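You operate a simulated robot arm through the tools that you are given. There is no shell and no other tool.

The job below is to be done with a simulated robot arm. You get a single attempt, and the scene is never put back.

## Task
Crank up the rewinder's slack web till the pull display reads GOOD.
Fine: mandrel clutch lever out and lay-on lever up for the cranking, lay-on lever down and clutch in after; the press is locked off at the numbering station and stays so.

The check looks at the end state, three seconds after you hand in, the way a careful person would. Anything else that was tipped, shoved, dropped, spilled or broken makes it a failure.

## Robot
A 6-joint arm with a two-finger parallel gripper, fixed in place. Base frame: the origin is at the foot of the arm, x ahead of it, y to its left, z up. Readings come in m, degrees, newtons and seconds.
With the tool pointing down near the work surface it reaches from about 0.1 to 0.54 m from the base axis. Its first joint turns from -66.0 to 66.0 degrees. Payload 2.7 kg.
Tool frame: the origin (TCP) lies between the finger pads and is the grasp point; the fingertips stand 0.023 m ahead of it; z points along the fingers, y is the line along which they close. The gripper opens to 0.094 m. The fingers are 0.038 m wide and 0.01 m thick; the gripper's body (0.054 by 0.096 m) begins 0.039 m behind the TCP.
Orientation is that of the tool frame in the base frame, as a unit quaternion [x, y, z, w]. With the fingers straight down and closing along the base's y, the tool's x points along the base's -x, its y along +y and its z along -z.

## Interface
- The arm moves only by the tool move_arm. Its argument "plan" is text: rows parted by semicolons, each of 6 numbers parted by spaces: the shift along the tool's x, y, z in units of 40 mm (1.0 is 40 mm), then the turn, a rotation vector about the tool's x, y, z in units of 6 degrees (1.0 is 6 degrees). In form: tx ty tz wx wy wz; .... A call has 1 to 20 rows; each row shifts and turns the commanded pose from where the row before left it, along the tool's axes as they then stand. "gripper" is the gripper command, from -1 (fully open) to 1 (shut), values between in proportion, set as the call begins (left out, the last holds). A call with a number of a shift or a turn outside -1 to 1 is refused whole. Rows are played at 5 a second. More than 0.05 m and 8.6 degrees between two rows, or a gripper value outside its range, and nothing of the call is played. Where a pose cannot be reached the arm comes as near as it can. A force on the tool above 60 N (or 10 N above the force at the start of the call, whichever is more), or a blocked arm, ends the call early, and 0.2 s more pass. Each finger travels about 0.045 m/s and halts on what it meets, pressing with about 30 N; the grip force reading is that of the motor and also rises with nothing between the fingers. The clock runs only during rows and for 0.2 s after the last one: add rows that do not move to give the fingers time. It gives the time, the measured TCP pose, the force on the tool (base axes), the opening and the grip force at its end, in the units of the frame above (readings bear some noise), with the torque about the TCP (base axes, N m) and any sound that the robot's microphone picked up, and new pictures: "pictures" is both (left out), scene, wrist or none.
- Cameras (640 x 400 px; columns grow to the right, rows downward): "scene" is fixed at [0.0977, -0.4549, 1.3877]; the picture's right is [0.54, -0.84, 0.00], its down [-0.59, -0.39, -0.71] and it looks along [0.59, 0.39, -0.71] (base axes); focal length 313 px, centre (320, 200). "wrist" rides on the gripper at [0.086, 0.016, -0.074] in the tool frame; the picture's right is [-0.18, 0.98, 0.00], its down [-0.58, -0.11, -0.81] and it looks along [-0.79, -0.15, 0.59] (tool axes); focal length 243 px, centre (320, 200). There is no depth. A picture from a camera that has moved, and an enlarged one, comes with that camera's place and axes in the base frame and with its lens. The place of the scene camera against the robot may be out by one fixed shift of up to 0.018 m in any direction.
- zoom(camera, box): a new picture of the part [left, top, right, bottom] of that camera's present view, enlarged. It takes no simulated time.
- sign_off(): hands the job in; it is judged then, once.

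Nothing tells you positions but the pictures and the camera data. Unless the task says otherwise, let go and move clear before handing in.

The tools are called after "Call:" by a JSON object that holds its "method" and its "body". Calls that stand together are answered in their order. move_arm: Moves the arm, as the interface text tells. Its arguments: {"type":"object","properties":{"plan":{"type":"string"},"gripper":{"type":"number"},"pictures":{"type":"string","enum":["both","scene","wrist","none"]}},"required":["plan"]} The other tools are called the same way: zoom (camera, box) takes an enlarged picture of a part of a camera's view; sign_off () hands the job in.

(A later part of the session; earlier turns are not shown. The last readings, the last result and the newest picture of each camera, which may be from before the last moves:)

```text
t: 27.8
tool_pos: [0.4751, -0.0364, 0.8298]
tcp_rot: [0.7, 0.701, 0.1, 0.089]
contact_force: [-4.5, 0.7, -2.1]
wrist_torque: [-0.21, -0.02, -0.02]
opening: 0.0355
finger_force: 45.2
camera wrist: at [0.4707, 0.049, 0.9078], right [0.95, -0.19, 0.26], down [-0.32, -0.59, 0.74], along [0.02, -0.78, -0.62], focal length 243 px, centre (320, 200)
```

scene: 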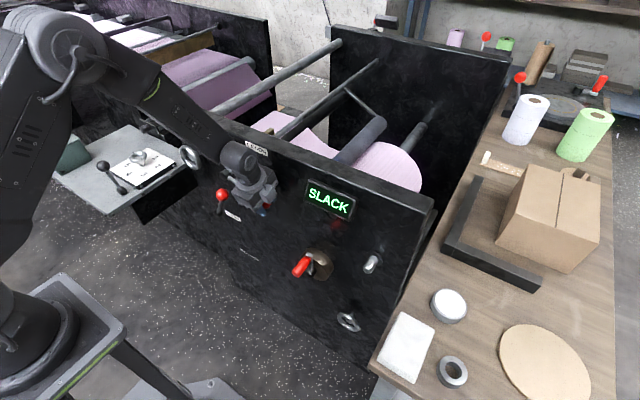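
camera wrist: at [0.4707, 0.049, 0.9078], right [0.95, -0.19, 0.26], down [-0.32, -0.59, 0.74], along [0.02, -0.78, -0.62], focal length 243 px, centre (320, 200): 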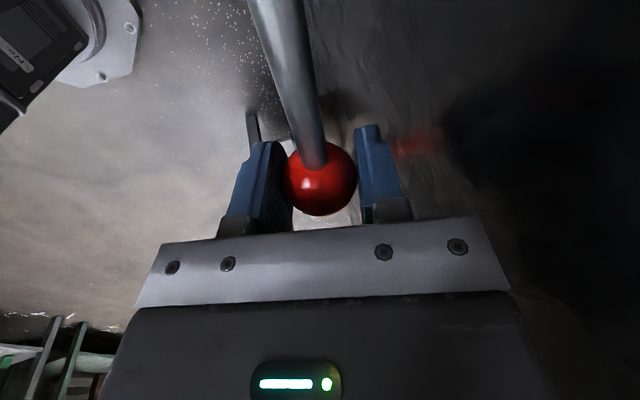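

The knob (0.0355 m across) is gripped. I'll lift it along its arc about the pivot, in small steps while watching the force.

Call:
{"method": "move_arm", "body": {"plan": "-0.055 0.074 -0.265 0 0 0;-0.033 0.075 -0.27 0 0 0;-0.008 0.075 -0.272 0 0 0;0.018 0.075 -0.27 0 0 0;0 0 0 0 0 0"}}

```text
t: 29.0
tool_pos: [0.4734, -0.0411, 0.8728]
tcp_rot: [0.702, 0.7, 0.097, 0.087]
contact_force: [-18.7, -7.7, -12.5]
wrist_torque: [-1.34, 0.05, -0.26]
opening: 0.0356
finger_force: 44.8
camera wrist: at [0.4706, 0.0449, 0.95], right [0.95, -0.19, 0.25], down [-0.31, -0.59, 0.74], along [0.01, -0.78, -0.62], focal length 243 px, centre (320, 200)
```

scene: 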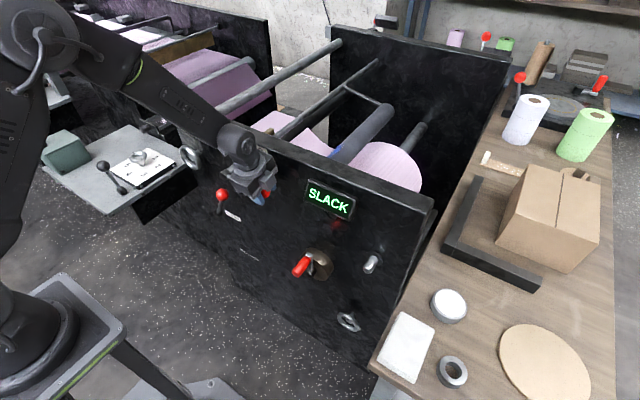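
wrist: 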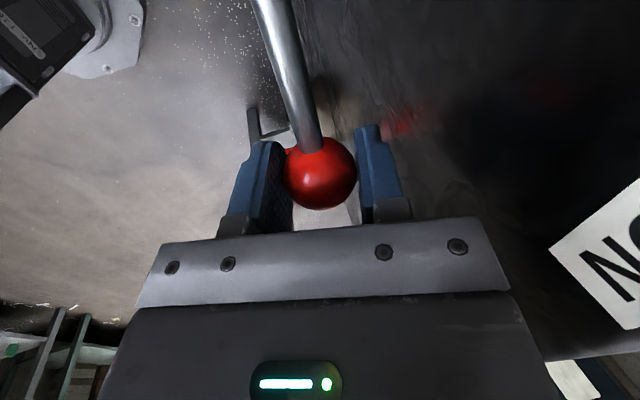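

The lay-on roller is rising off the roll. I'll carry on along the arc, easing the tool slightly toward me to relieve the side load.

Call:
{"method": "move_arm", "body": {"plan": "0.043 0.04 -0.27 0 0 0;0.065 0.045 -0.268 0 0 0;0.09 0.05 -0.257 0 0 0;0 0 0 0 0 0"}}

```text
t: 30.0
tool_pos: [0.4724, -0.0331, 0.905]
tcp_rot: [0.701, 0.701, 0.099, 0.089]
contact_force: [1.7, -14.0, -29.3]
wrist_torque: [-0.06, -0.01, -0.05]
opening: 0.0352
finger_force: 44.9
camera wrist: at [0.4691, 0.0525, 0.9819], right [0.95, -0.19, 0.26], down [-0.32, -0.59, 0.74], along [0.01, -0.78, -0.62], focal length 243 px, centre (320, 200)
```

scene: 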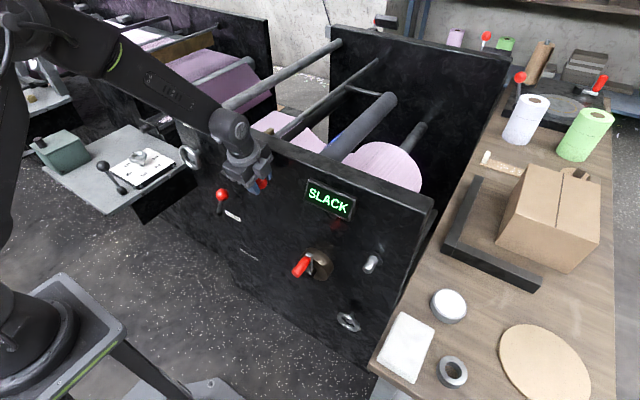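
wrist: 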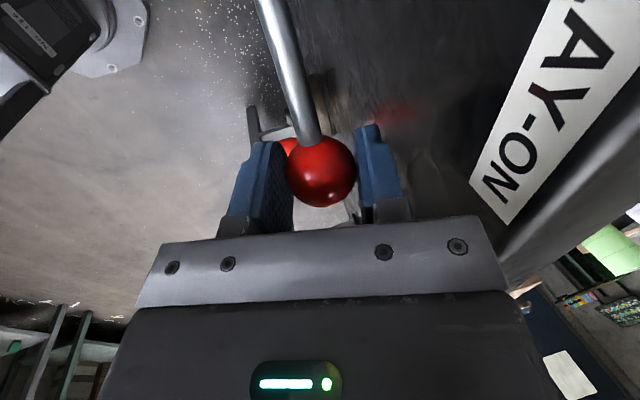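

The resistance has risen to about 30 N. I'll try one more small step to find out whether this is the stop.

Call:
{"method": "move_arm", "body": {"plan": "0.08 0.03 -0.14 0 0 0;0.05 0.03 -0.12 0 0 0;0 0 0 0 0 0"}}

```text
t: 30.8
tool_pos: [0.4704, -0.0274, 0.9142]
tcp_rot: [0.7, 0.702, 0.097, 0.087]
contact_force: [0.2, -12.2, -31.4]
wrist_torque: [-0.09, 0.12, -0.06]
opening: 0.0354
finger_force: 44.1
camera wrist: at [0.4668, 0.0576, 0.9918], right [0.95, -0.19, 0.25], down [-0.31, -0.59, 0.74], along [0.01, -0.78, -0.62], focal length 243 px, centre (320, 200)
```

scene: 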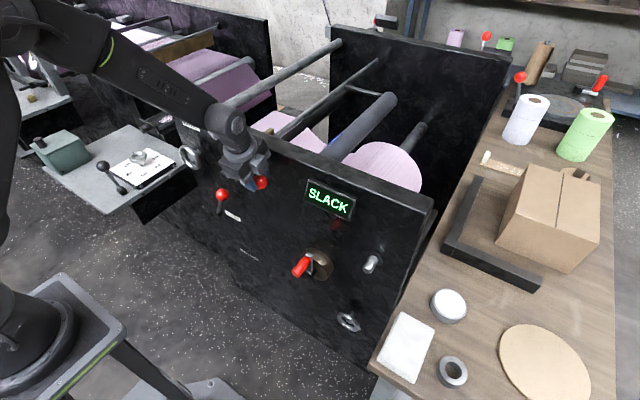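
wrist: 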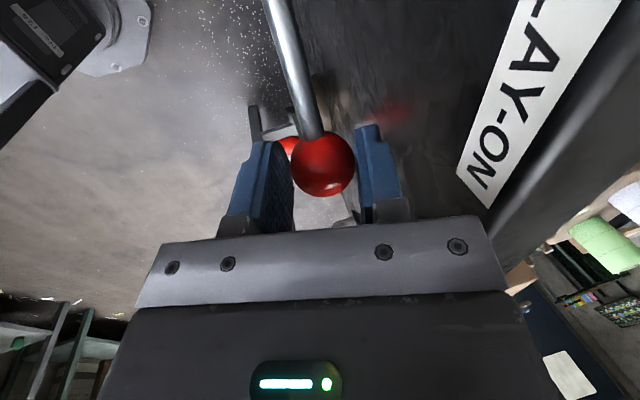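

The ball is slipping slightly in the pads, so the lever is at its upper stop. I'll ease down a few millimetres, open the fingers and see whether it stays up.

Call:
{"method": "move_arm", "body": {"plan": "-0.08 -0.04 0.16 0 0 0;0 0 0 0 0 0", "pictures": "none"}}

Call:
{"method": "move_arm", "body": {"plan": "0 0 0 0 0 0;0 0 0 0 0 0", "gripper": -0.06}}

```text
t: 31.4
tool_pos: [0.4708, -0.028, 0.9116]
tcp_rot: [0.701, 0.701, 0.099, 0.088]
contact_force: [-25.5, 15.7, 9.9]
wrist_torque: [1.22, 0.52, 0.02]
opening: 0.0354
finger_force: 45.2
```

```text
t: 32.0
tool_pos: [0.4725, -0.0301, 0.912]
tcp_rot: [0.7, 0.701, 0.101, 0.091]
contact_force: [0.4, 0.5, 0.0]
wrist_torque: [-0.02, -0.01, 0.0]
opening: 0.05
finger_force: 0.0
camera wrist: at [0.4688, 0.0545, 0.989], right [0.95, -0.18, 0.26], down [-0.32, -0.59, 0.74], along [0.02, -0.78, -0.62], focal length 243 px, centre (320, 200)
```

scene: 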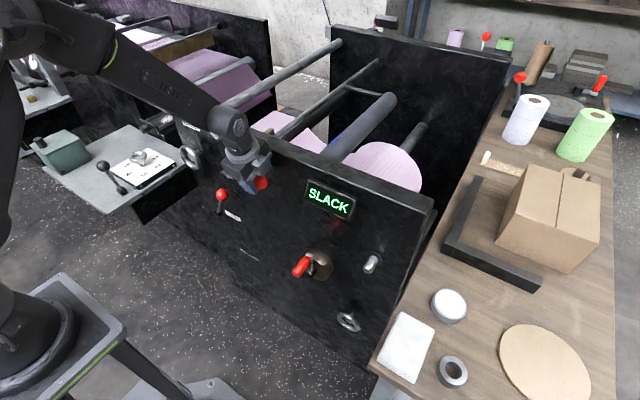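
wrist: 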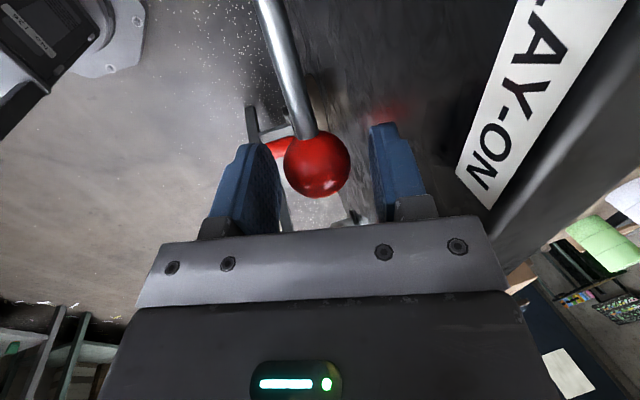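

The lay-on lever stays up on its own. I'll retreat along the fingers and roll the gripper back so it closes along y, ready for the crank handle.

Call:
{"method": "move_arm", "body": {"plan": "0 0 -0.8 0 0 0;0 0 -0.8 0 0 0;0 0 -0.8 0 0 0;0 -0.8 -0.3 0 0 -1;0 0 0 0 0 -1;0 0 0 0 0 -1;0 0 0 0 0 -1;0 0 0 0 0 -1;0 0 0 0 0 -1;0 0 0 0 0 -1;0 0 0 0 0 -1;0 0 0 0 0 -1;0 0 0 0 0 -1;0 0 0 0 0 -1;0 0 0 0 0 -1;0 0 0 0 0 -1;0 0 0 0 0 -1;0 0 0 0 0 -1;0 0 0 0 0 0"}}

```text
t: 36.0
tool_pos: [0.4144, -0.0319, 1.0076]
tcp_rot: [-0.001, 0.991, 0.007, 0.134]
contact_force: [-0.2, -0.7, -0.6]
wrist_torque: [0.04, 0.02, -0.01]
opening: 0.0497
finger_force: 0.0
camera wrist: at [0.3103, -0.0167, 1.056], right [0.17, 0.98, 0.06], down [0.35, -0.12, 0.93], along [0.92, -0.14, -0.36], focal length 243 px, centre (320, 200)
```

scene: 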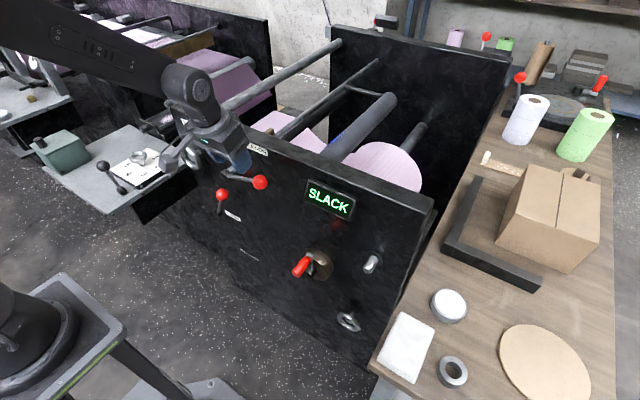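
wrist: 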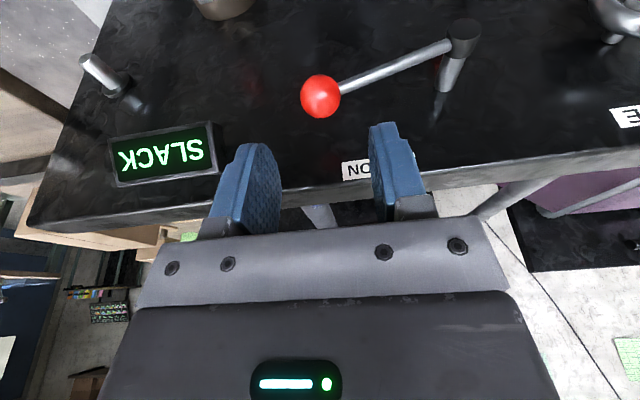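

The lever is up and the gripper is squared again. Next I'll go vertical and move in front of the crank for a close look at it.

Call:
{"method": "move_arm", "body": {"plan": "0 0 0 0 0.86 0;0 0 0 0 0.86 0;0 0 0 0 0.86 0;0.2 -0.83 0 0 0 0;0.2 -0.83 0 0 0 0;0.2 -0.83 0 0 0 0;0.1 -0.81 0 0 0 0;0 0 0.8 0 0 0;0 0 0.8 0 0 0;0 0 0.8 0 0 0;0 0 0 0 0 0"}}

```text
t: 38.4
tool_pos: [0.384, -0.1625, 0.9092]
tcp_rot: [-0.002, 1.0, 0.007, -0.001]
contact_force: [0.1, 0.9, -0.1]
wrist_torque: [0.0, -0.01, -0.01]
opening: 0.0497
finger_force: 0.0
camera wrist: at [0.2982, -0.1472, 0.984], right [0.18, 0.98, 0.01], down [0.58, -0.12, 0.8], along [0.79, -0.14, -0.59], focal length 243 px, centre (320, 200)
```

scene: 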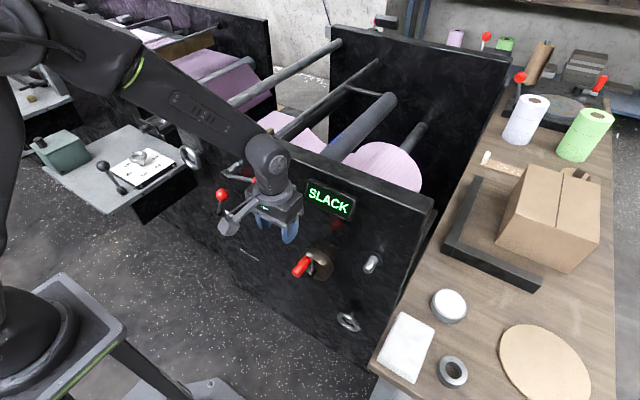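
wrist: 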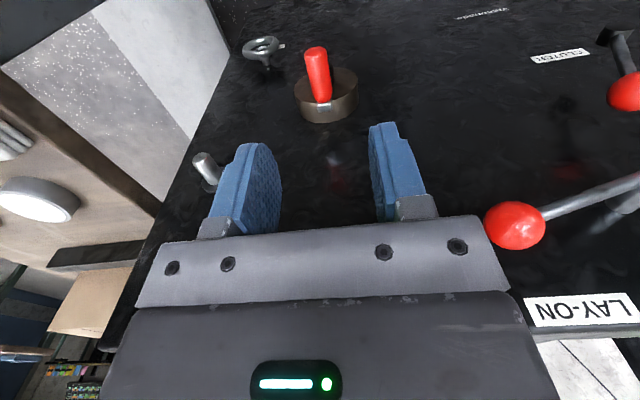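

Call:
{"method": "zoom", "body": {"camera": "wrist", "box": [270, 30, 382, 100]}}

Call:
{"method": "zoom", "body": {"camera": "wrist", "box": [160, 20, 400, 170]}}

```text
5.71 times, centred on (326, 65) of wrist
camera zoom: at [0.2982, -0.1472, 0.984], right [0.18, 0.98, 0.01], down [0.58, -0.12, 0.8], along [0.79, -0.14, -0.59], focal length 1386 px, centre (286, 971)
```

zoom: 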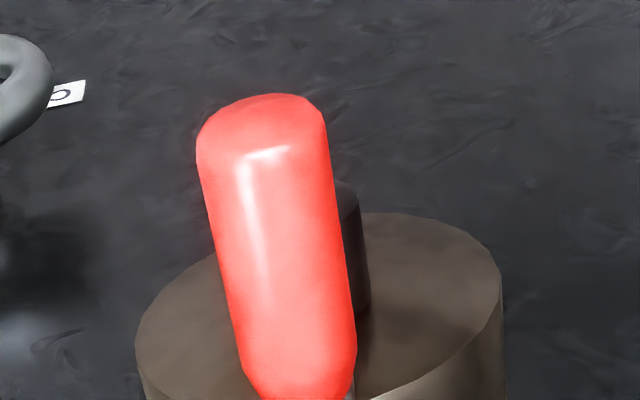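

```text
2.67 times, centred on (280, 95) of wrist
camera zoom: at [0.2982, -0.1472, 0.984], right [0.18, 0.98, 0.01], down [0.58, -0.12, 0.8], along [0.79, -0.14, -0.59], focal length 647 px, centre (427, 480)
```

zoom: 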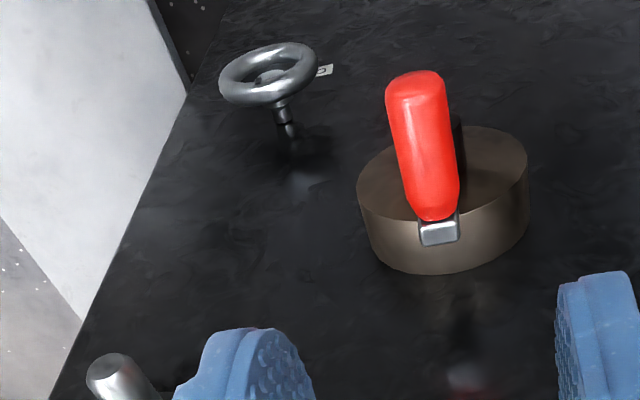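

The crank axis is near (y -0.170, z 0.632), with the handle about 0.055 m above it and spanning x 0.418–0.478. Before gripping, I'll test in free space in front of the crank whether the vertical tool can reach down to z ≈ 0.58.

Call:
{"method": "move_arm", "body": {"plan": "0.5 0 0.5 0 0 0;0 0 0.9 0 0 0;0 0 0.9 0 0 0;0 0 0.9 0 0 0;0 0 0.9 0 0 0;0 0 0.9 0 0 0;0 0 0.9 0 0 0;0 0 0.9 0 0 0;0 0 0.9 0 0 0;0 0 0 0 0 0"}}

```text
t: 40.1
tool_pos: [0.3681, -0.159, 0.6617]
tcp_rot: [0.003, 1.0, 0.007, 0.003]
contact_force: [-13.2, -0.2, 24.5]
wrist_torque: [-0.23, -1.78, -0.15]
opening: 0.0496
finger_force: 0.0
stopped in row 8: the force on the tool passed its limit at 118 N (the readings are from after the stop); the commanded pose is now the measured one
camera wrist: at [0.282, -0.1433, 0.7352], right [0.19, 0.98, 0.01], down [0.58, -0.12, 0.81], along [0.8, -0.14, -0.59], focal length 243 px, centre (320, 200)
```

scene: 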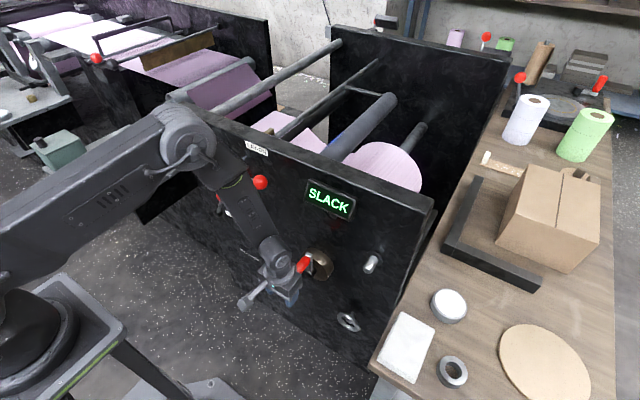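
wrist: 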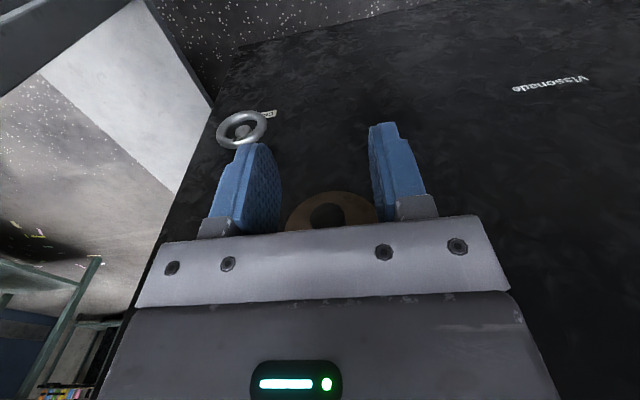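

The round wrist flange, which reaches about 0.045 m forward of the tool axis, came down on the crank handle's tip. I'll back straight up and check that the crank hasn't moved.

Call:
{"method": "move_arm", "body": {"plan": "0 0 -0.5 0 0 0;0 0 -0.8 0 0 0;0 0 -0.8 0 0 0;0 0 -0.8 0 0 0;0 0 -0.8 0 0 0;0 0 0 0 0 0"}}

Call:
{"method": "zoom", "body": {"camera": "scene", "box": [260, 160, 420, 260]}}

Call:
{"method": "zoom", "body": {"camera": "wrist", "box": [160, 20, 400, 170]}}

Call:
{"method": "zoom", "body": {"camera": "scene", "box": [280, 240, 360, 290]}}

```text
t: 41.5
tool_pos: [0.3661, -0.1607, 0.8077]
tcp_rot: [0.001, 1.0, 0.006, 0.003]
contact_force: [-0.3, -0.1, 0.4]
wrist_torque: [-0.05, 0.0, 0.0]
opening: 0.0498
finger_force: 0.1
camera wrist: at [0.2802, -0.1447, 0.8817], right [0.19, 0.98, 0.01], down [0.58, -0.12, 0.81], along [0.8, -0.14, -0.59], focal length 243 px, centre (320, 200)
```

scene: 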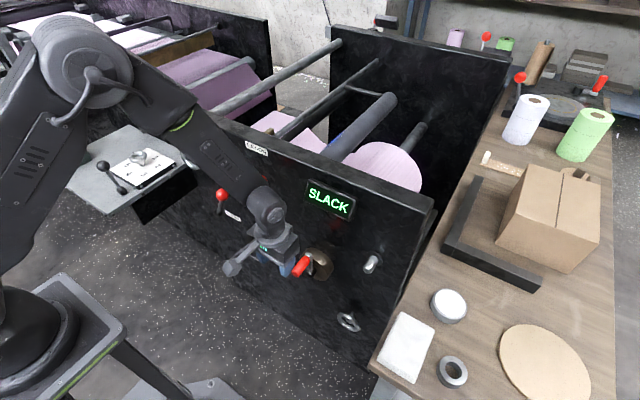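
wrist: 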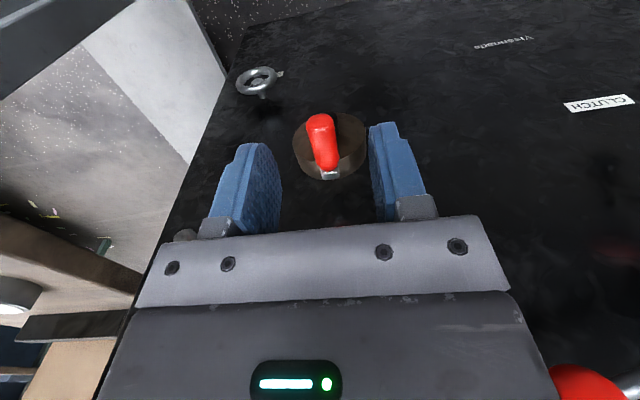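

```text
4.00 times, centred on (340, 210) of scene
camera zoom: at [0.0977, -0.4549, 1.3877], right [0.54, -0.84, 0.0], down [-0.59, -0.39, -0.71], along [0.59, 0.39, -0.71], focal length 1251 px, centre (240, 160)
```

zoom: 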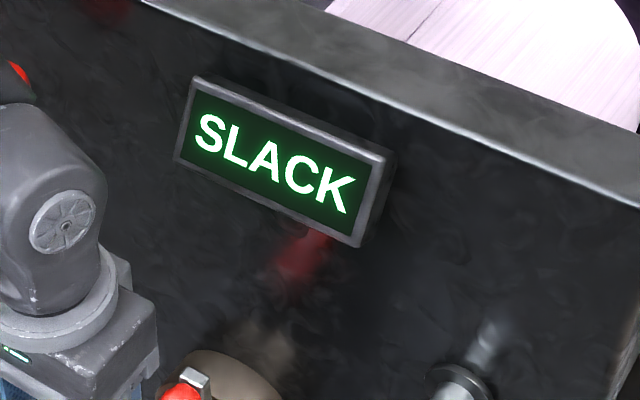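

```text
2.67 times, centred on (280, 95) of wrist
camera zoom: at [0.2802, -0.1447, 0.8817], right [0.19, 0.98, 0.01], down [0.58, -0.12, 0.81], along [0.8, -0.14, -0.59], focal length 647 px, centre (427, 480)
```

zoom: 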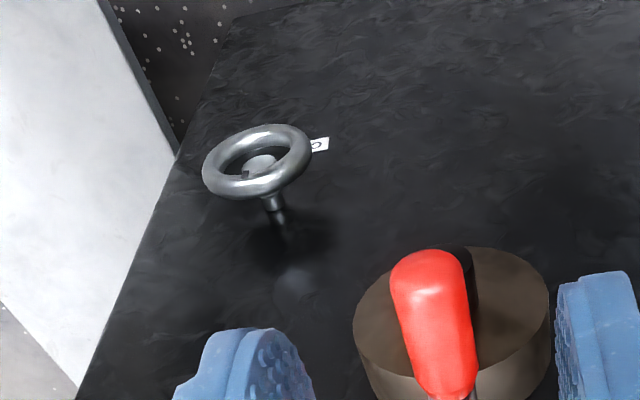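

```text
8.00 times, centred on (320, 265) of scene
camera zoom: at [0.0977, -0.4549, 1.3877], right [0.54, -0.84, 0.0], down [-0.59, -0.39, -0.71], along [0.59, 0.39, -0.71], focal length 2502 px, centre (320, -320)
```

zoom: 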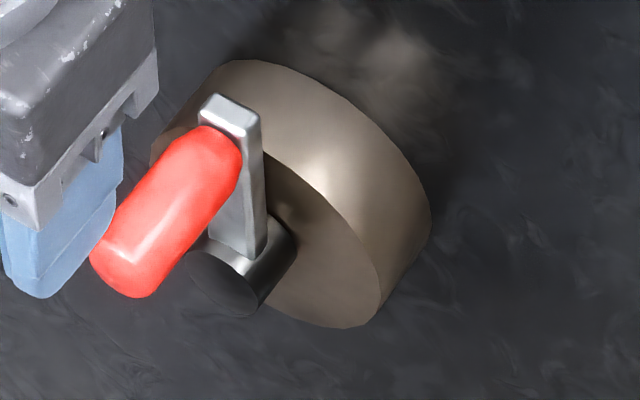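

The crank has barely moved. I'll try to get a forward tilt in the arm's own plane: yaw the tool to the radial direction, then pitch up through the aligned pose. This should give a forward-tilted reach and a level view of the crank.

Call:
{"method": "move_arm", "body": {"plan": "0 0 0 0 0 1;0 0 0 0 0 1;0 0 0 0 0 1;0 0 0 0 0 0.9;0 0 0 0 -0.9 0;0 0 0 0 -0.9 0;0 0 0 0 -0.9 0;0 0 0 0 -0.9 0;0 0 0 0 -0.9 0;0 0 0 0 -0.9 0;0 0 0 0 -0.9 0;0 0 0 0 0 0"}}

```text
t: 44.1
tool_pos: [0.3693, -0.1569, 0.8074]
tcp_rot: [0.195, 0.934, -0.042, 0.295]
contact_force: [0.0, -0.2, 0.1]
wrist_torque: [-0.03, 0.0, 0.03]
opening: 0.0496
finger_force: 0.1
out of reach, approached as far as the arm can: row 8
camera wrist: at [0.2723, -0.0981, 0.8206], right [0.52, 0.84, 0.14], down [-0.04, -0.14, 0.99], along [0.85, -0.52, -0.04], focal length 243 px, centre (320, 200)
```

scene: 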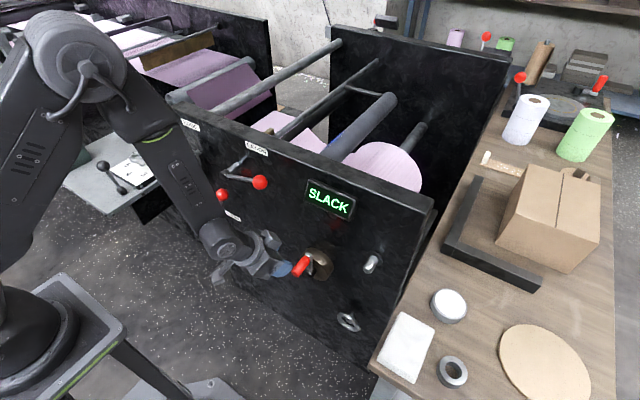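
wrist: 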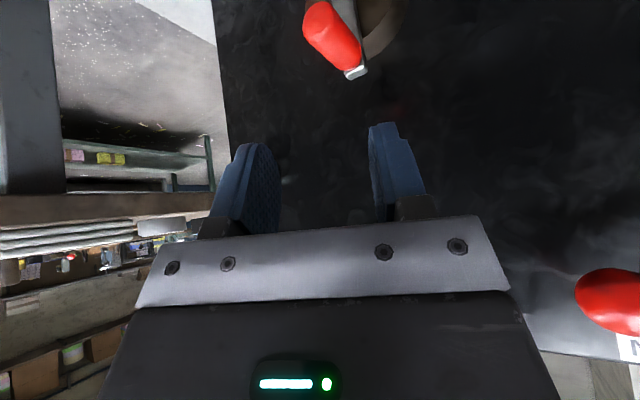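

I've passed through the aligned pose with a 35° tilt. Now I'll yaw the tool back to face the panel squarely.

Call:
{"method": "move_arm", "body": {"plan": "0 0 0 -0.474 0 -0.833;0 0 0 -0.474 0 -0.833;0 0 0 -0.474 0 -0.833;0 0 0 -0.474 0 -0.833;0 0 0 0 0 0"}}

```text
t: 45.4
tool_pos: [0.3696, -0.1574, 0.8075]
tcp_rot: [0.001, 0.954, -0.001, 0.301]
contact_force: [-0.5, 0.3, 0.0]
wrist_torque: [0.02, 0.0, -0.01]
opening: 0.0499
finger_force: 0.2
camera wrist: at [0.2569, -0.1409, 0.8189], right [0.15, 0.98, 0.1], down [0.01, -0.11, 0.99], along [0.99, -0.15, -0.03], focal length 243 px, centre (320, 200)
```

scene: 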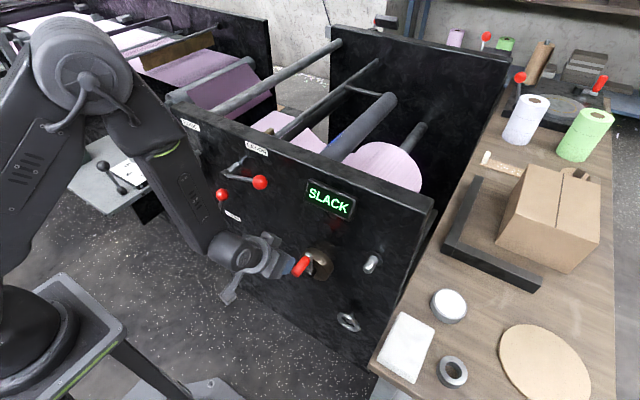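
wrist: 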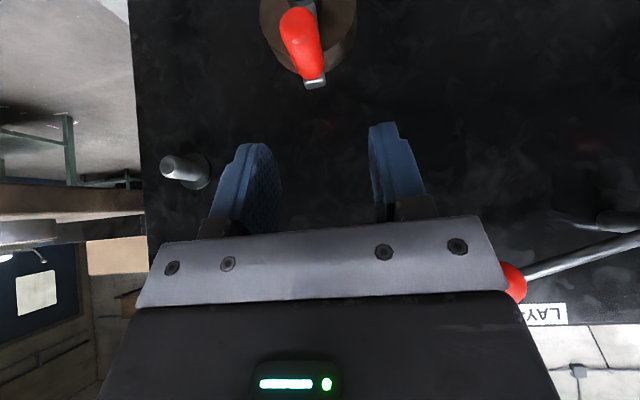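

The tool is square with a 35° tilt and the view is level. I'll lower it in front of the crank to measure the crank and to test reach.

Call:
{"method": "move_arm", "body": {"plan": "0.395 0 0.563 0 0 0;0.395 0 0.563 0 0 0;0.395 0 0.563 0 0 0;0.395 0 0.563 0 0 0;0 0 0 0 0 0"}}

Call:
{"method": "zoom", "body": {"camera": "wrist", "box": [200, 40, 440, 190]}}

```text
t: 46.5
tool_pos: [0.3703, -0.1582, 0.6979]
tcp_rot: [0.002, 0.954, -0.002, 0.301]
contact_force: [-0.2, -0.8, 0.2]
wrist_torque: [0.01, 0.0, -0.03]
opening: 0.05
finger_force: 0.0
camera wrist: at [0.257, -0.1418, 0.7087], right [0.15, 0.98, 0.1], down [0.01, -0.11, 0.99], along [0.99, -0.15, -0.03], focal length 243 px, centre (320, 200)
```

scene: 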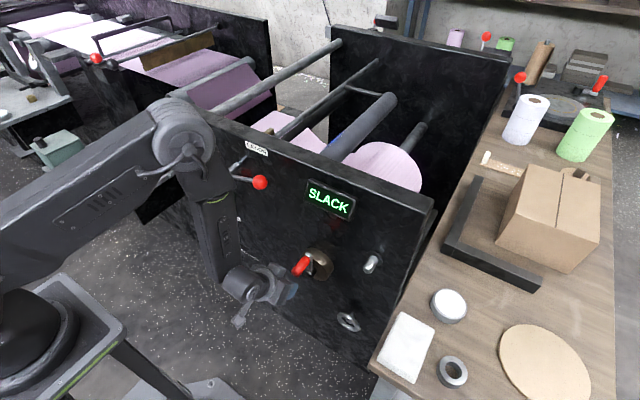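
wrist: 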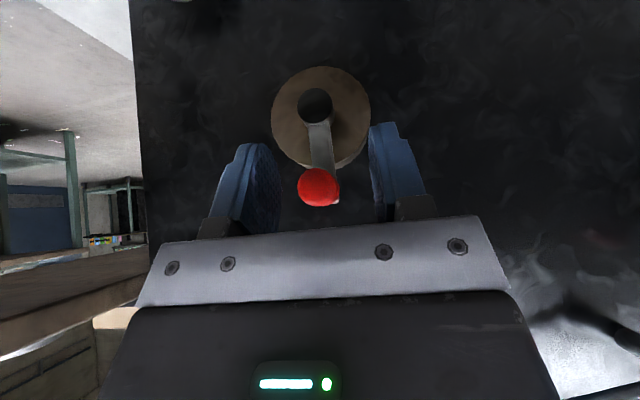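

```text
2.67 times, centred on (320, 115) of wrist
camera zoom: at [0.257, -0.1418, 0.7087], right [0.15, 0.98, 0.1], down [0.01, -0.11, 0.99], along [0.99, -0.15, -0.03], focal length 647 px, centre (320, 427)
```

zoom: 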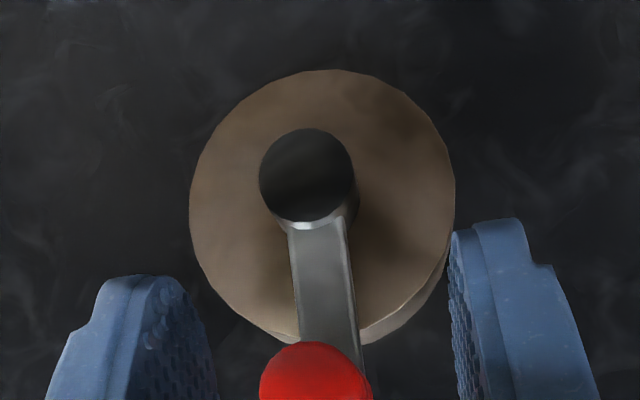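

This is a clear face-on view: the crank axis is at about (y -0.168, z 0.622) and the handle at (y -0.165, z 0.695), a radius of about 0.073 m. I'll slide the open fingers over the handle and close on it.

Call:
{"method": "move_arm", "body": {"plan": "-0.45 -0.063 0.345 0 0 0;-0.45 -0.063 0.345 0 0 0;-0.45 -0.063 0.345 0 0 0;0 0 0 0 0 0"}}

Call:
{"method": "zoom", "body": {"camera": "scene", "box": [240, 80, 440, 205]}}

```text
t: 47.5
tool_pos: [0.4374, -0.1665, 0.6941]
tcp_rot: [0.002, 0.954, -0.002, 0.3]
contact_force: [-0.5, -0.1, 0.2]
wrist_torque: [-0.01, -0.01, -0.01]
opening: 0.0498
finger_force: 0.1
camera wrist: at [0.3247, -0.1489, 0.7064], right [0.15, 0.98, 0.1], down [0.01, -0.11, 0.99], along [0.99, -0.15, -0.03], focal length 243 px, centre (320, 200)
```

scene: 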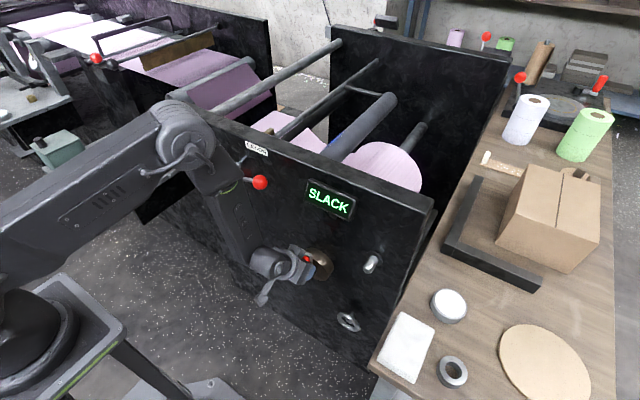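
wrist: 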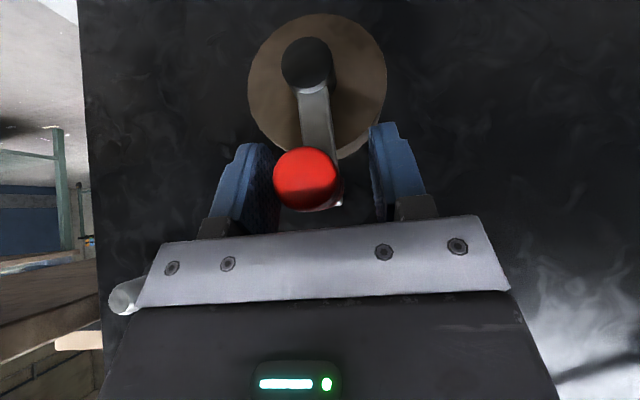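

```text
3.20 times, centred on (340, 142) of scene
camera zoom: at [0.0977, -0.4549, 1.3877], right [0.54, -0.84, 0.0], down [-0.59, -0.39, -0.71], along [0.59, 0.39, -0.71], focal length 1001 px, centre (256, 384)
```

zoom: 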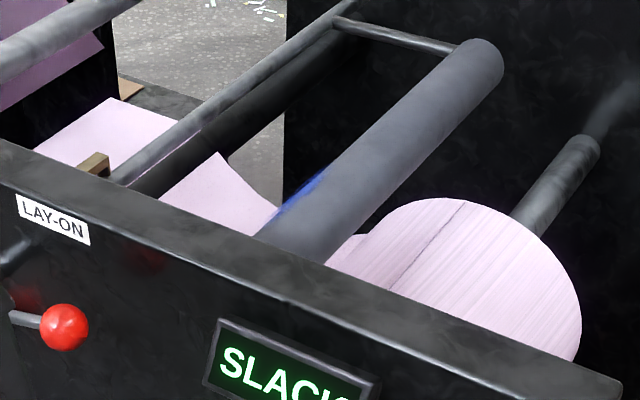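

The handle lies between the fingers, and the web runs onto the top of the roll from the left, so winding should be clockwise as seen from here. I'll close the grip.

Call:
{"method": "move_arm", "body": {"plan": "0 0 0 0 0 0;0 0 0 0 0 0;0 0 0 0 0 0;0 0 0 0 0 0", "gripper": 1, "pictures": "wrist"}}

```text
t: 48.5
tool_pos: [0.4375, -0.1656, 0.6952]
tcp_rot: [0.001, 0.954, -0.001, 0.301]
contact_force: [0.2, -0.5, -2.0]
wrist_torque: [0.01, -0.08, 0.84]
opening: 0.0247
finger_force: 44.6
camera wrist: at [0.3246, -0.149, 0.7065], right [0.15, 0.98, 0.1], down [0.01, -0.11, 0.99], along [0.99, -0.15, -0.03], focal length 243 px, centre (320, 200)
```

wrist: 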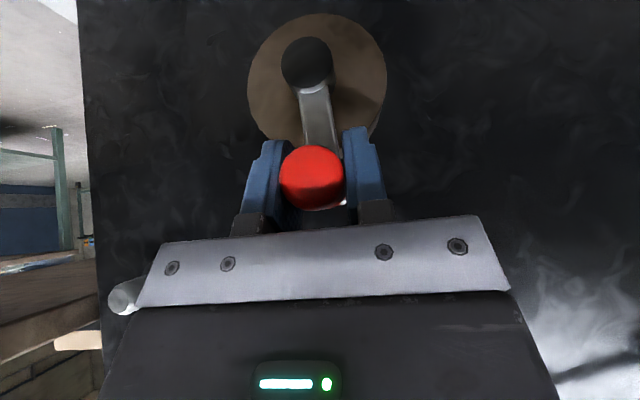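

The handle (0.025 m) is gripped. I'll turn it clockwise by about 30° along its circle and check force and response.

Call:
{"method": "move_arm", "body": {"plan": "0.006 -0.257 0.008 0 0 0;0.026 -0.252 0.037 0 0 0;0.046 -0.242 0.065 0 0 0;0.063 -0.232 0.09 0 0 0;0 0 0 0 0 0"}}

Call:
{"method": "zoom", "body": {"camera": "scene", "box": [240, 80, 440, 205]}}

```text
t: 49.8
tool_pos: [0.4372, -0.2061, 0.6871]
tcp_rot: [0.001, 0.953, -0.002, 0.302]
contact_force: [-3.2, -10.2, 17.8]
wrist_torque: [-0.02, 1.05, 1.7]
opening: 0.0249
finger_force: 45.0
camera wrist: at [0.3246, -0.189, 0.6973], right [0.15, 0.98, 0.1], down [0.01, -0.11, 0.99], along [0.99, -0.15, -0.03], focal length 243 px, centre (320, 200)
```

scene: 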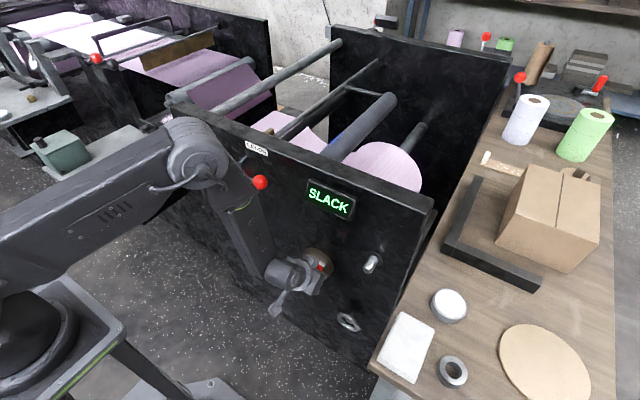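
wrist: 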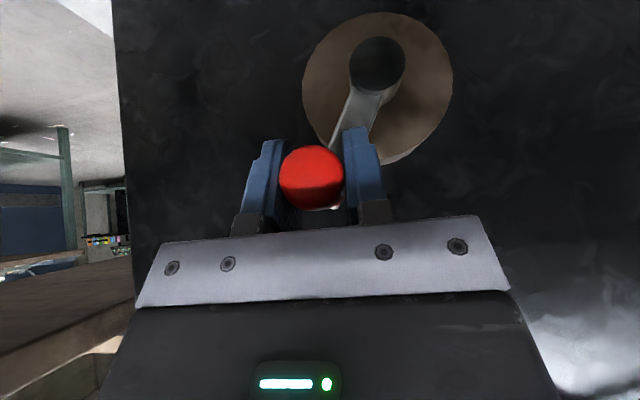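

```text
3.20 times, centred on (340, 142) of scene
camera zoom: at [0.0974, -0.455, 1.3877], right [0.54, -0.84, 0.0], down [-0.59, -0.39, -0.71], along [0.59, 0.39, -0.71], focal length 1001 px, centre (256, 384)
```

zoom: 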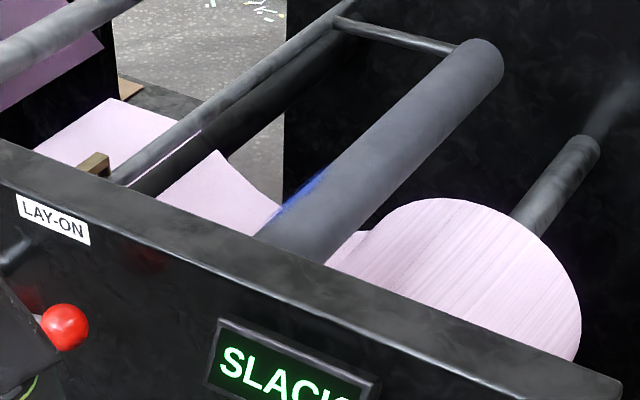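

The roll is turning clockwise and taking up web, with the display still at SLACK. The refined circle is centre (-0.170, 0.6245) with radius 0.0725, so I'll continue to about 60°.

Call:
{"method": "move_arm", "body": {"plan": "0.067 -0.283 0.096 0 0 0;0.128 -0.223 0.182 0 0 0;0.148 -0.183 0.211 0 0 0;0 0 0 0 0 0"}}

Call:
{"method": "zoom", "body": {"camera": "scene", "box": [240, 80, 440, 205]}}

```text
t: 50.8
tool_pos: [0.4376, -0.2323, 0.6614]
tcp_rot: [0.001, 0.953, -0.001, 0.302]
contact_force: [1.1, -7.2, 3.6]
wrist_torque: [-0.02, -1.16, 1.34]
opening: 0.0249
finger_force: 44.0
camera wrist: at [0.3246, -0.216, 0.6729], right [0.15, 0.98, 0.1], down [0.01, -0.11, 0.99], along [0.99, -0.15, -0.03], focal length 243 px, centre (320, 200)
```

scene: 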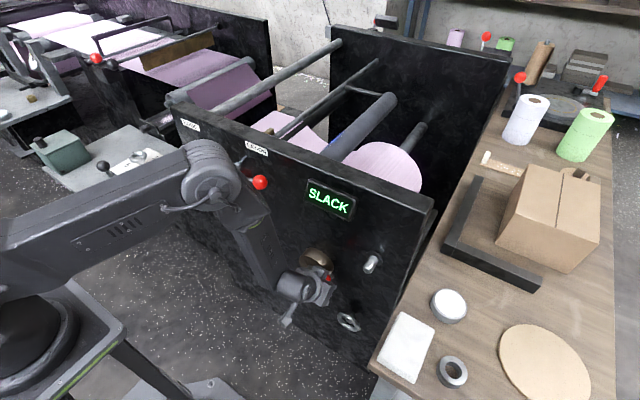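
wrist: 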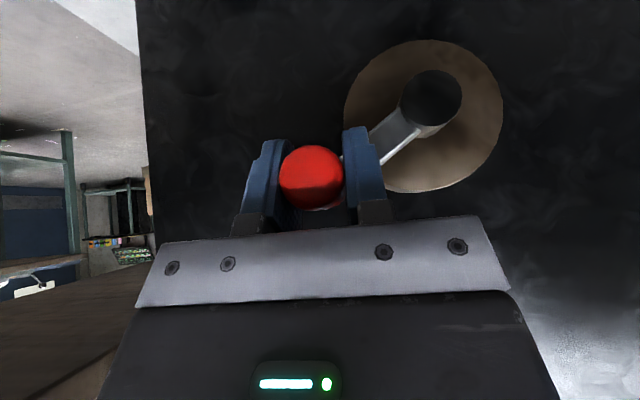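

```text
3.20 times, centred on (340, 142) of scene
camera zoom: at [0.0976, -0.455, 1.3876], right [0.54, -0.84, 0.0], down [-0.59, -0.39, -0.71], along [0.59, 0.39, -0.71], focal length 1001 px, centre (256, 384)
```

zoom: 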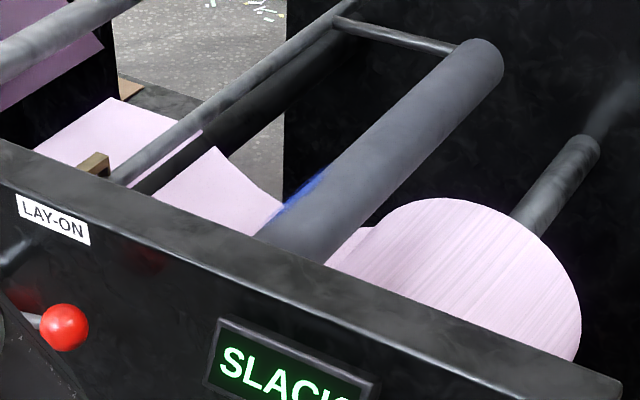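

The sag is shrinking, so the direction is right. I'll carry on to about 100°.

Call:
{"method": "move_arm", "body": {"plan": "0.165 -0.133 0.235 0 0 0;0.175 -0.083 0.25 0 0 0;0.181 -0.028 0.258 0 0 0;0.181 0.028 0.258 0 0 0;0 0 0 0 0 0"}}

Call:
{"method": "zoom", "body": {"camera": "scene", "box": [240, 80, 440, 205]}}

```text
t: 52.0
tool_pos: [0.4368, -0.2441, 0.6133]
tcp_rot: [0.005, 0.953, -0.003, 0.303]
contact_force: [2.9, -53.1, -5.9]
wrist_torque: [-0.04, 1.29, 1.95]
opening: 0.0254
finger_force: 45.1
camera wrist: at [0.3248, -0.227, 0.6239], right [0.16, 0.98, 0.1], down [0.01, -0.11, 0.99], along [0.99, -0.16, -0.03], focal length 243 px, centre (320, 200)
```

scene: 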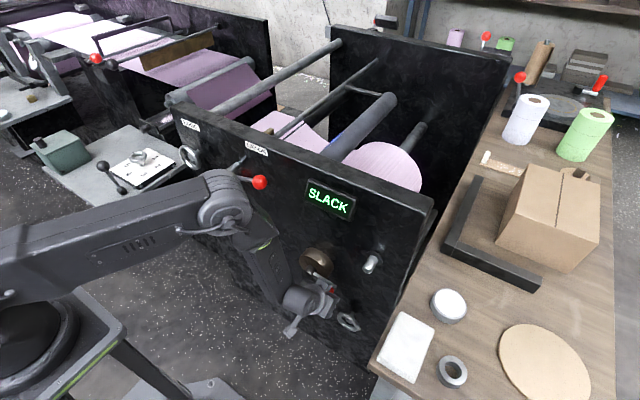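
wrist: 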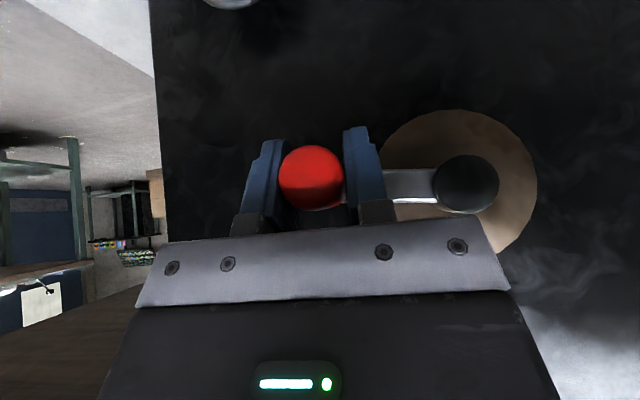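

```text
3.20 times, centred on (340, 142) of scene
camera zoom: at [0.0979, -0.4558, 1.3874], right [0.54, -0.84, 0.0], down [-0.59, -0.38, -0.71], along [0.59, 0.39, -0.71], focal length 1001 px, centre (256, 384)
```

zoom: 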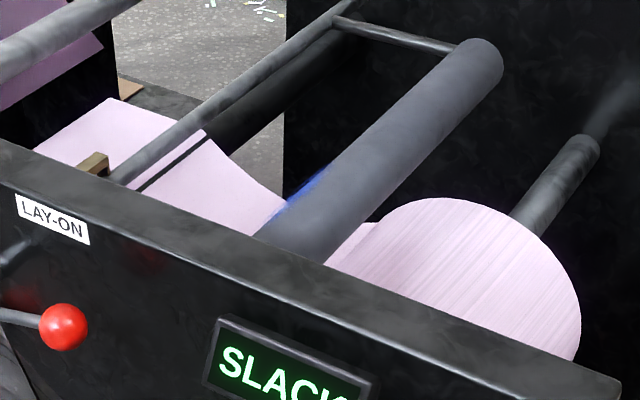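

The roll is taking up web, and the 53 N sideways load shows the circle is slightly bigger: centre (-0.1693, 0.6205), radius 0.075. I'll correct the path and continue to about 120°.

Call:
{"method": "move_arm", "body": {"plan": "0.063 -0.045 0.09 0 0 0;0.182 0.085 0.26 0 0 0;0.169 0.137 0.242 0 0 0;0 0 0 0 0 0"}}

Call:
{"method": "zoom", "body": {"camera": "scene", "box": [240, 80, 440, 205]}}

```text
t: 53.0
tool_pos: [0.4371, -0.2351, 0.5827]
tcp_rot: [0.003, 0.954, -0.002, 0.301]
contact_force: [9.0, -41.8, -25.2]
wrist_torque: [-0.02, -0.83, 1.79]
opening: 0.0251
finger_force: 44.9
camera wrist: at [0.3246, -0.218, 0.5949], right [0.16, 0.98, 0.1], down [0.01, -0.11, 0.99], along [0.99, -0.16, -0.03], focal length 243 px, centre (320, 200)
```

scene: 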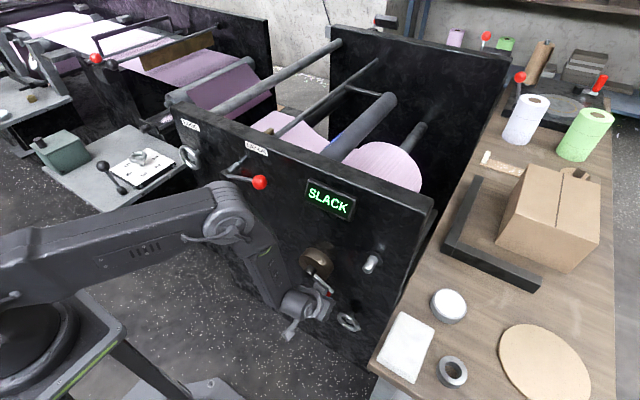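
wrist: 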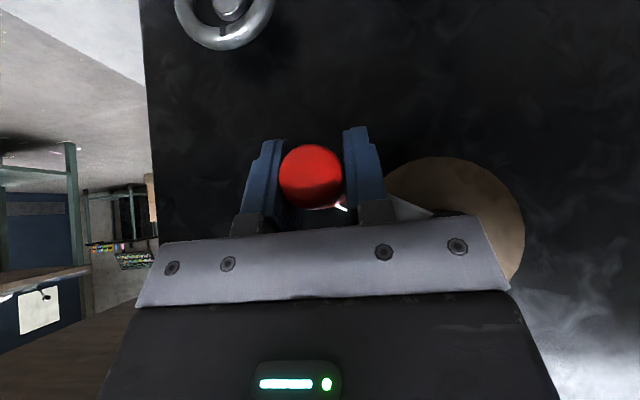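

```text
3.20 times, centred on (340, 142) of scene
camera zoom: at [0.0981, -0.4557, 1.3874], right [0.54, -0.84, 0.0], down [-0.59, -0.38, -0.71], along [0.59, 0.39, -0.71], focal length 1001 px, centre (256, 384)
```

zoom: 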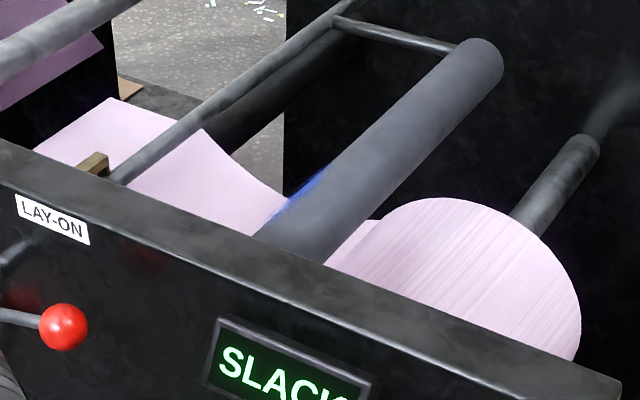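

The path is still slightly inside the true circle; a four-point refit gives centre (-0.1685, 0.6195) and radius 0.0762. I'll continue to about 150° on that.

Call:
{"method": "move_arm", "body": {"plan": "0.179 0.185 0.256 0 0 0;0.135 0.235 0.192 0 0 0;0.11 0.27 0.158 0 0 0;0 0 0 0 0 0", "pictures": "scene"}}

Call:
{"method": "zoom", "body": {"camera": "scene", "box": [240, 80, 440, 205]}}

```text
t: 54.0
tool_pos: [0.4363, -0.2061, 0.5557]
tcp_rot: [-0.001, 0.954, 0.001, 0.3]
contact_force: [7.4, 0.6, -1.9]
wrist_torque: [0.0, 1.41, 0.09]
opening: 0.025
finger_force: 44.9
```

scene: 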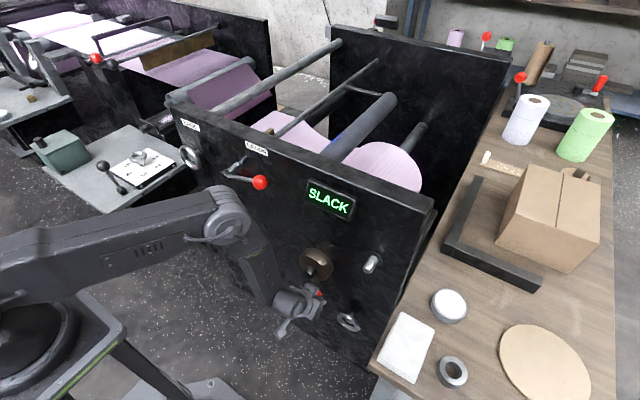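

```text
3.20 times, centred on (340, 142) of scene
camera zoom: at [0.0979, -0.4549, 1.3877], right [0.54, -0.84, 0.0], down [-0.59, -0.39, -0.71], along [0.59, 0.39, -0.71], focal length 1001 px, centre (256, 384)
```

zoom: 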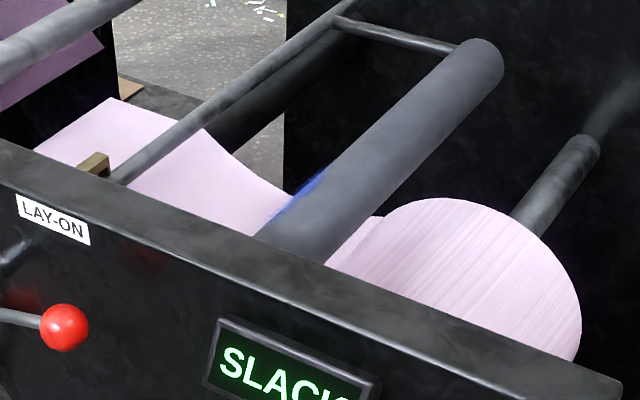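

The forces are near zero now and the web is slowly tightening. I'll continue through the bottom to about 190°.

Call:
{"method": "move_arm", "body": {"plan": "0.08 0.302 0.115 0 0 0;0.049 0.322 0.07 0 0 0;0.017 0.33 0.025 0 0 0;-0.017 0.33 -0.025 0 0 0;0 0 0 0 0 0"}}

Call:
{"method": "zoom", "body": {"camera": "scene", "box": [240, 80, 440, 205]}}

```text
t: 55.1
tool_pos: [0.4381, -0.1554, 0.5479]
tcp_rot: [0.002, 0.953, -0.002, 0.302]
contact_force: [-13.5, -7.0, 30.5]
wrist_torque: [0.01, 0.02, 1.59]
opening: 0.0252
finger_force: 45.0
camera wrist: at [0.3247, -0.1379, 0.5578], right [0.16, 0.98, 0.1], down [0.01, -0.11, 0.99], along [0.99, -0.15, -0.03], focal length 243 px, centre (320, 200)
```

scene: 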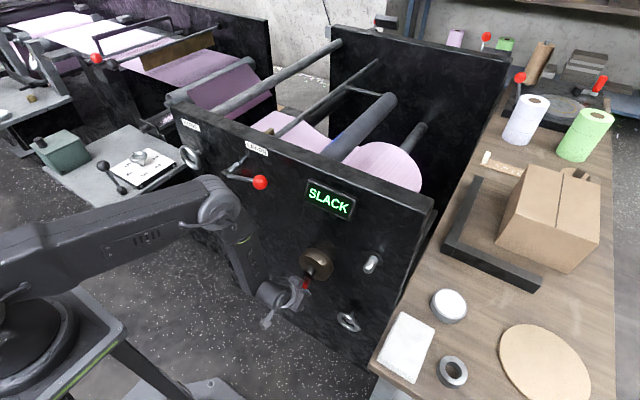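
wrist: 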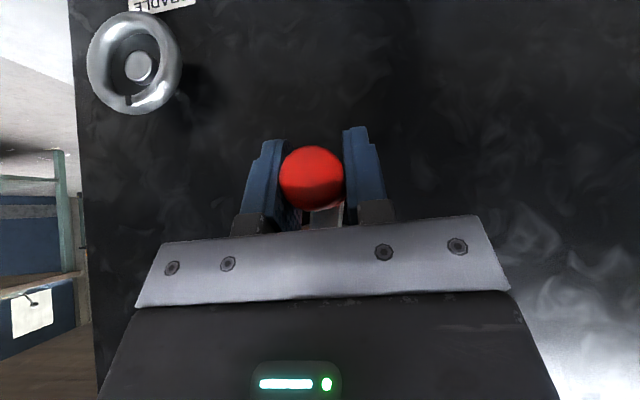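

```text
3.20 times, centred on (340, 142) of scene
camera zoom: at [0.0971, -0.4548, 1.3877], right [0.54, -0.84, 0.0], down [-0.59, -0.39, -0.71], along [0.59, 0.39, -0.71], focal length 1001 px, centre (256, 384)
```

zoom: 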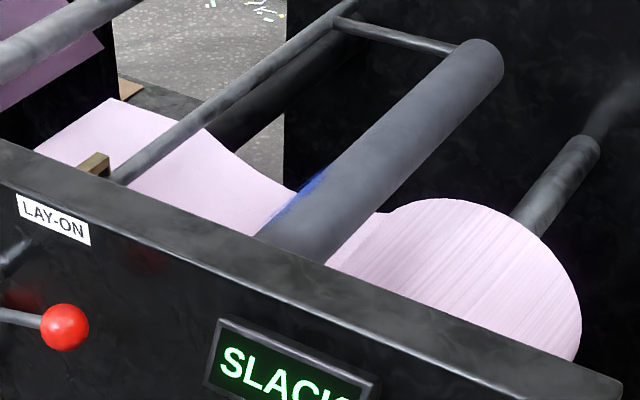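

The path ran slightly low at the bottom; the refit is centre (-0.1695, 0.6212) and radius 0.0748. I'll continue up the left side to about 230°.

Call:
{"method": "move_arm", "body": {"plan": "-0.092 0.29 -0.131 0 0 0;-0.079 0.295 -0.113 0 0 0;-0.108 0.267 -0.154 0 0 0;-0.132 0.23 -0.188 0 0 0;0 0 0 0 0 0"}}

Call:
{"method": "zoom", "body": {"camera": "scene", "box": [240, 80, 440, 205]}}

```text
t: 56.4
tool_pos: [0.4376, -0.1104, 0.5743]
tcp_rot: [0.001, 0.954, -0.001, 0.3]
contact_force: [10.7, 16.2, -13.9]
wrist_torque: [0.0, -0.4, 0.04]
opening: 0.025
finger_force: 45.1
camera wrist: at [0.3246, -0.0948, 0.5853], right [0.15, 0.98, 0.1], down [0.02, -0.11, 0.99], along [0.99, -0.15, -0.03], focal length 243 px, centre (320, 200)
```

scene: 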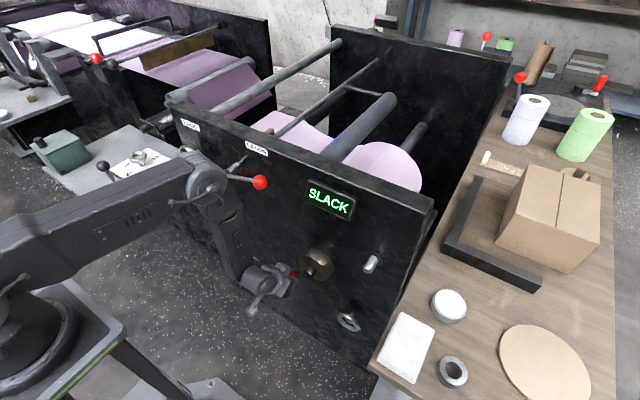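
wrist: 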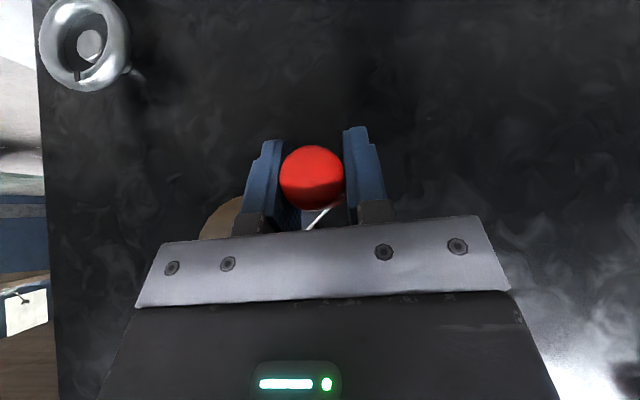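

```text
3.20 times, centred on (340, 142) of scene
camera zoom: at [0.0981, -0.4547, 1.3877], right [0.54, -0.84, 0.0], down [-0.59, -0.39, -0.71], along [0.59, 0.39, -0.71], focal length 1001 px, centre (256, 384)
```

zoom: 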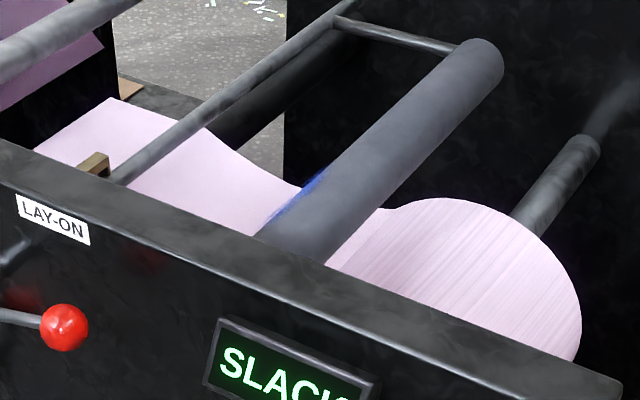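

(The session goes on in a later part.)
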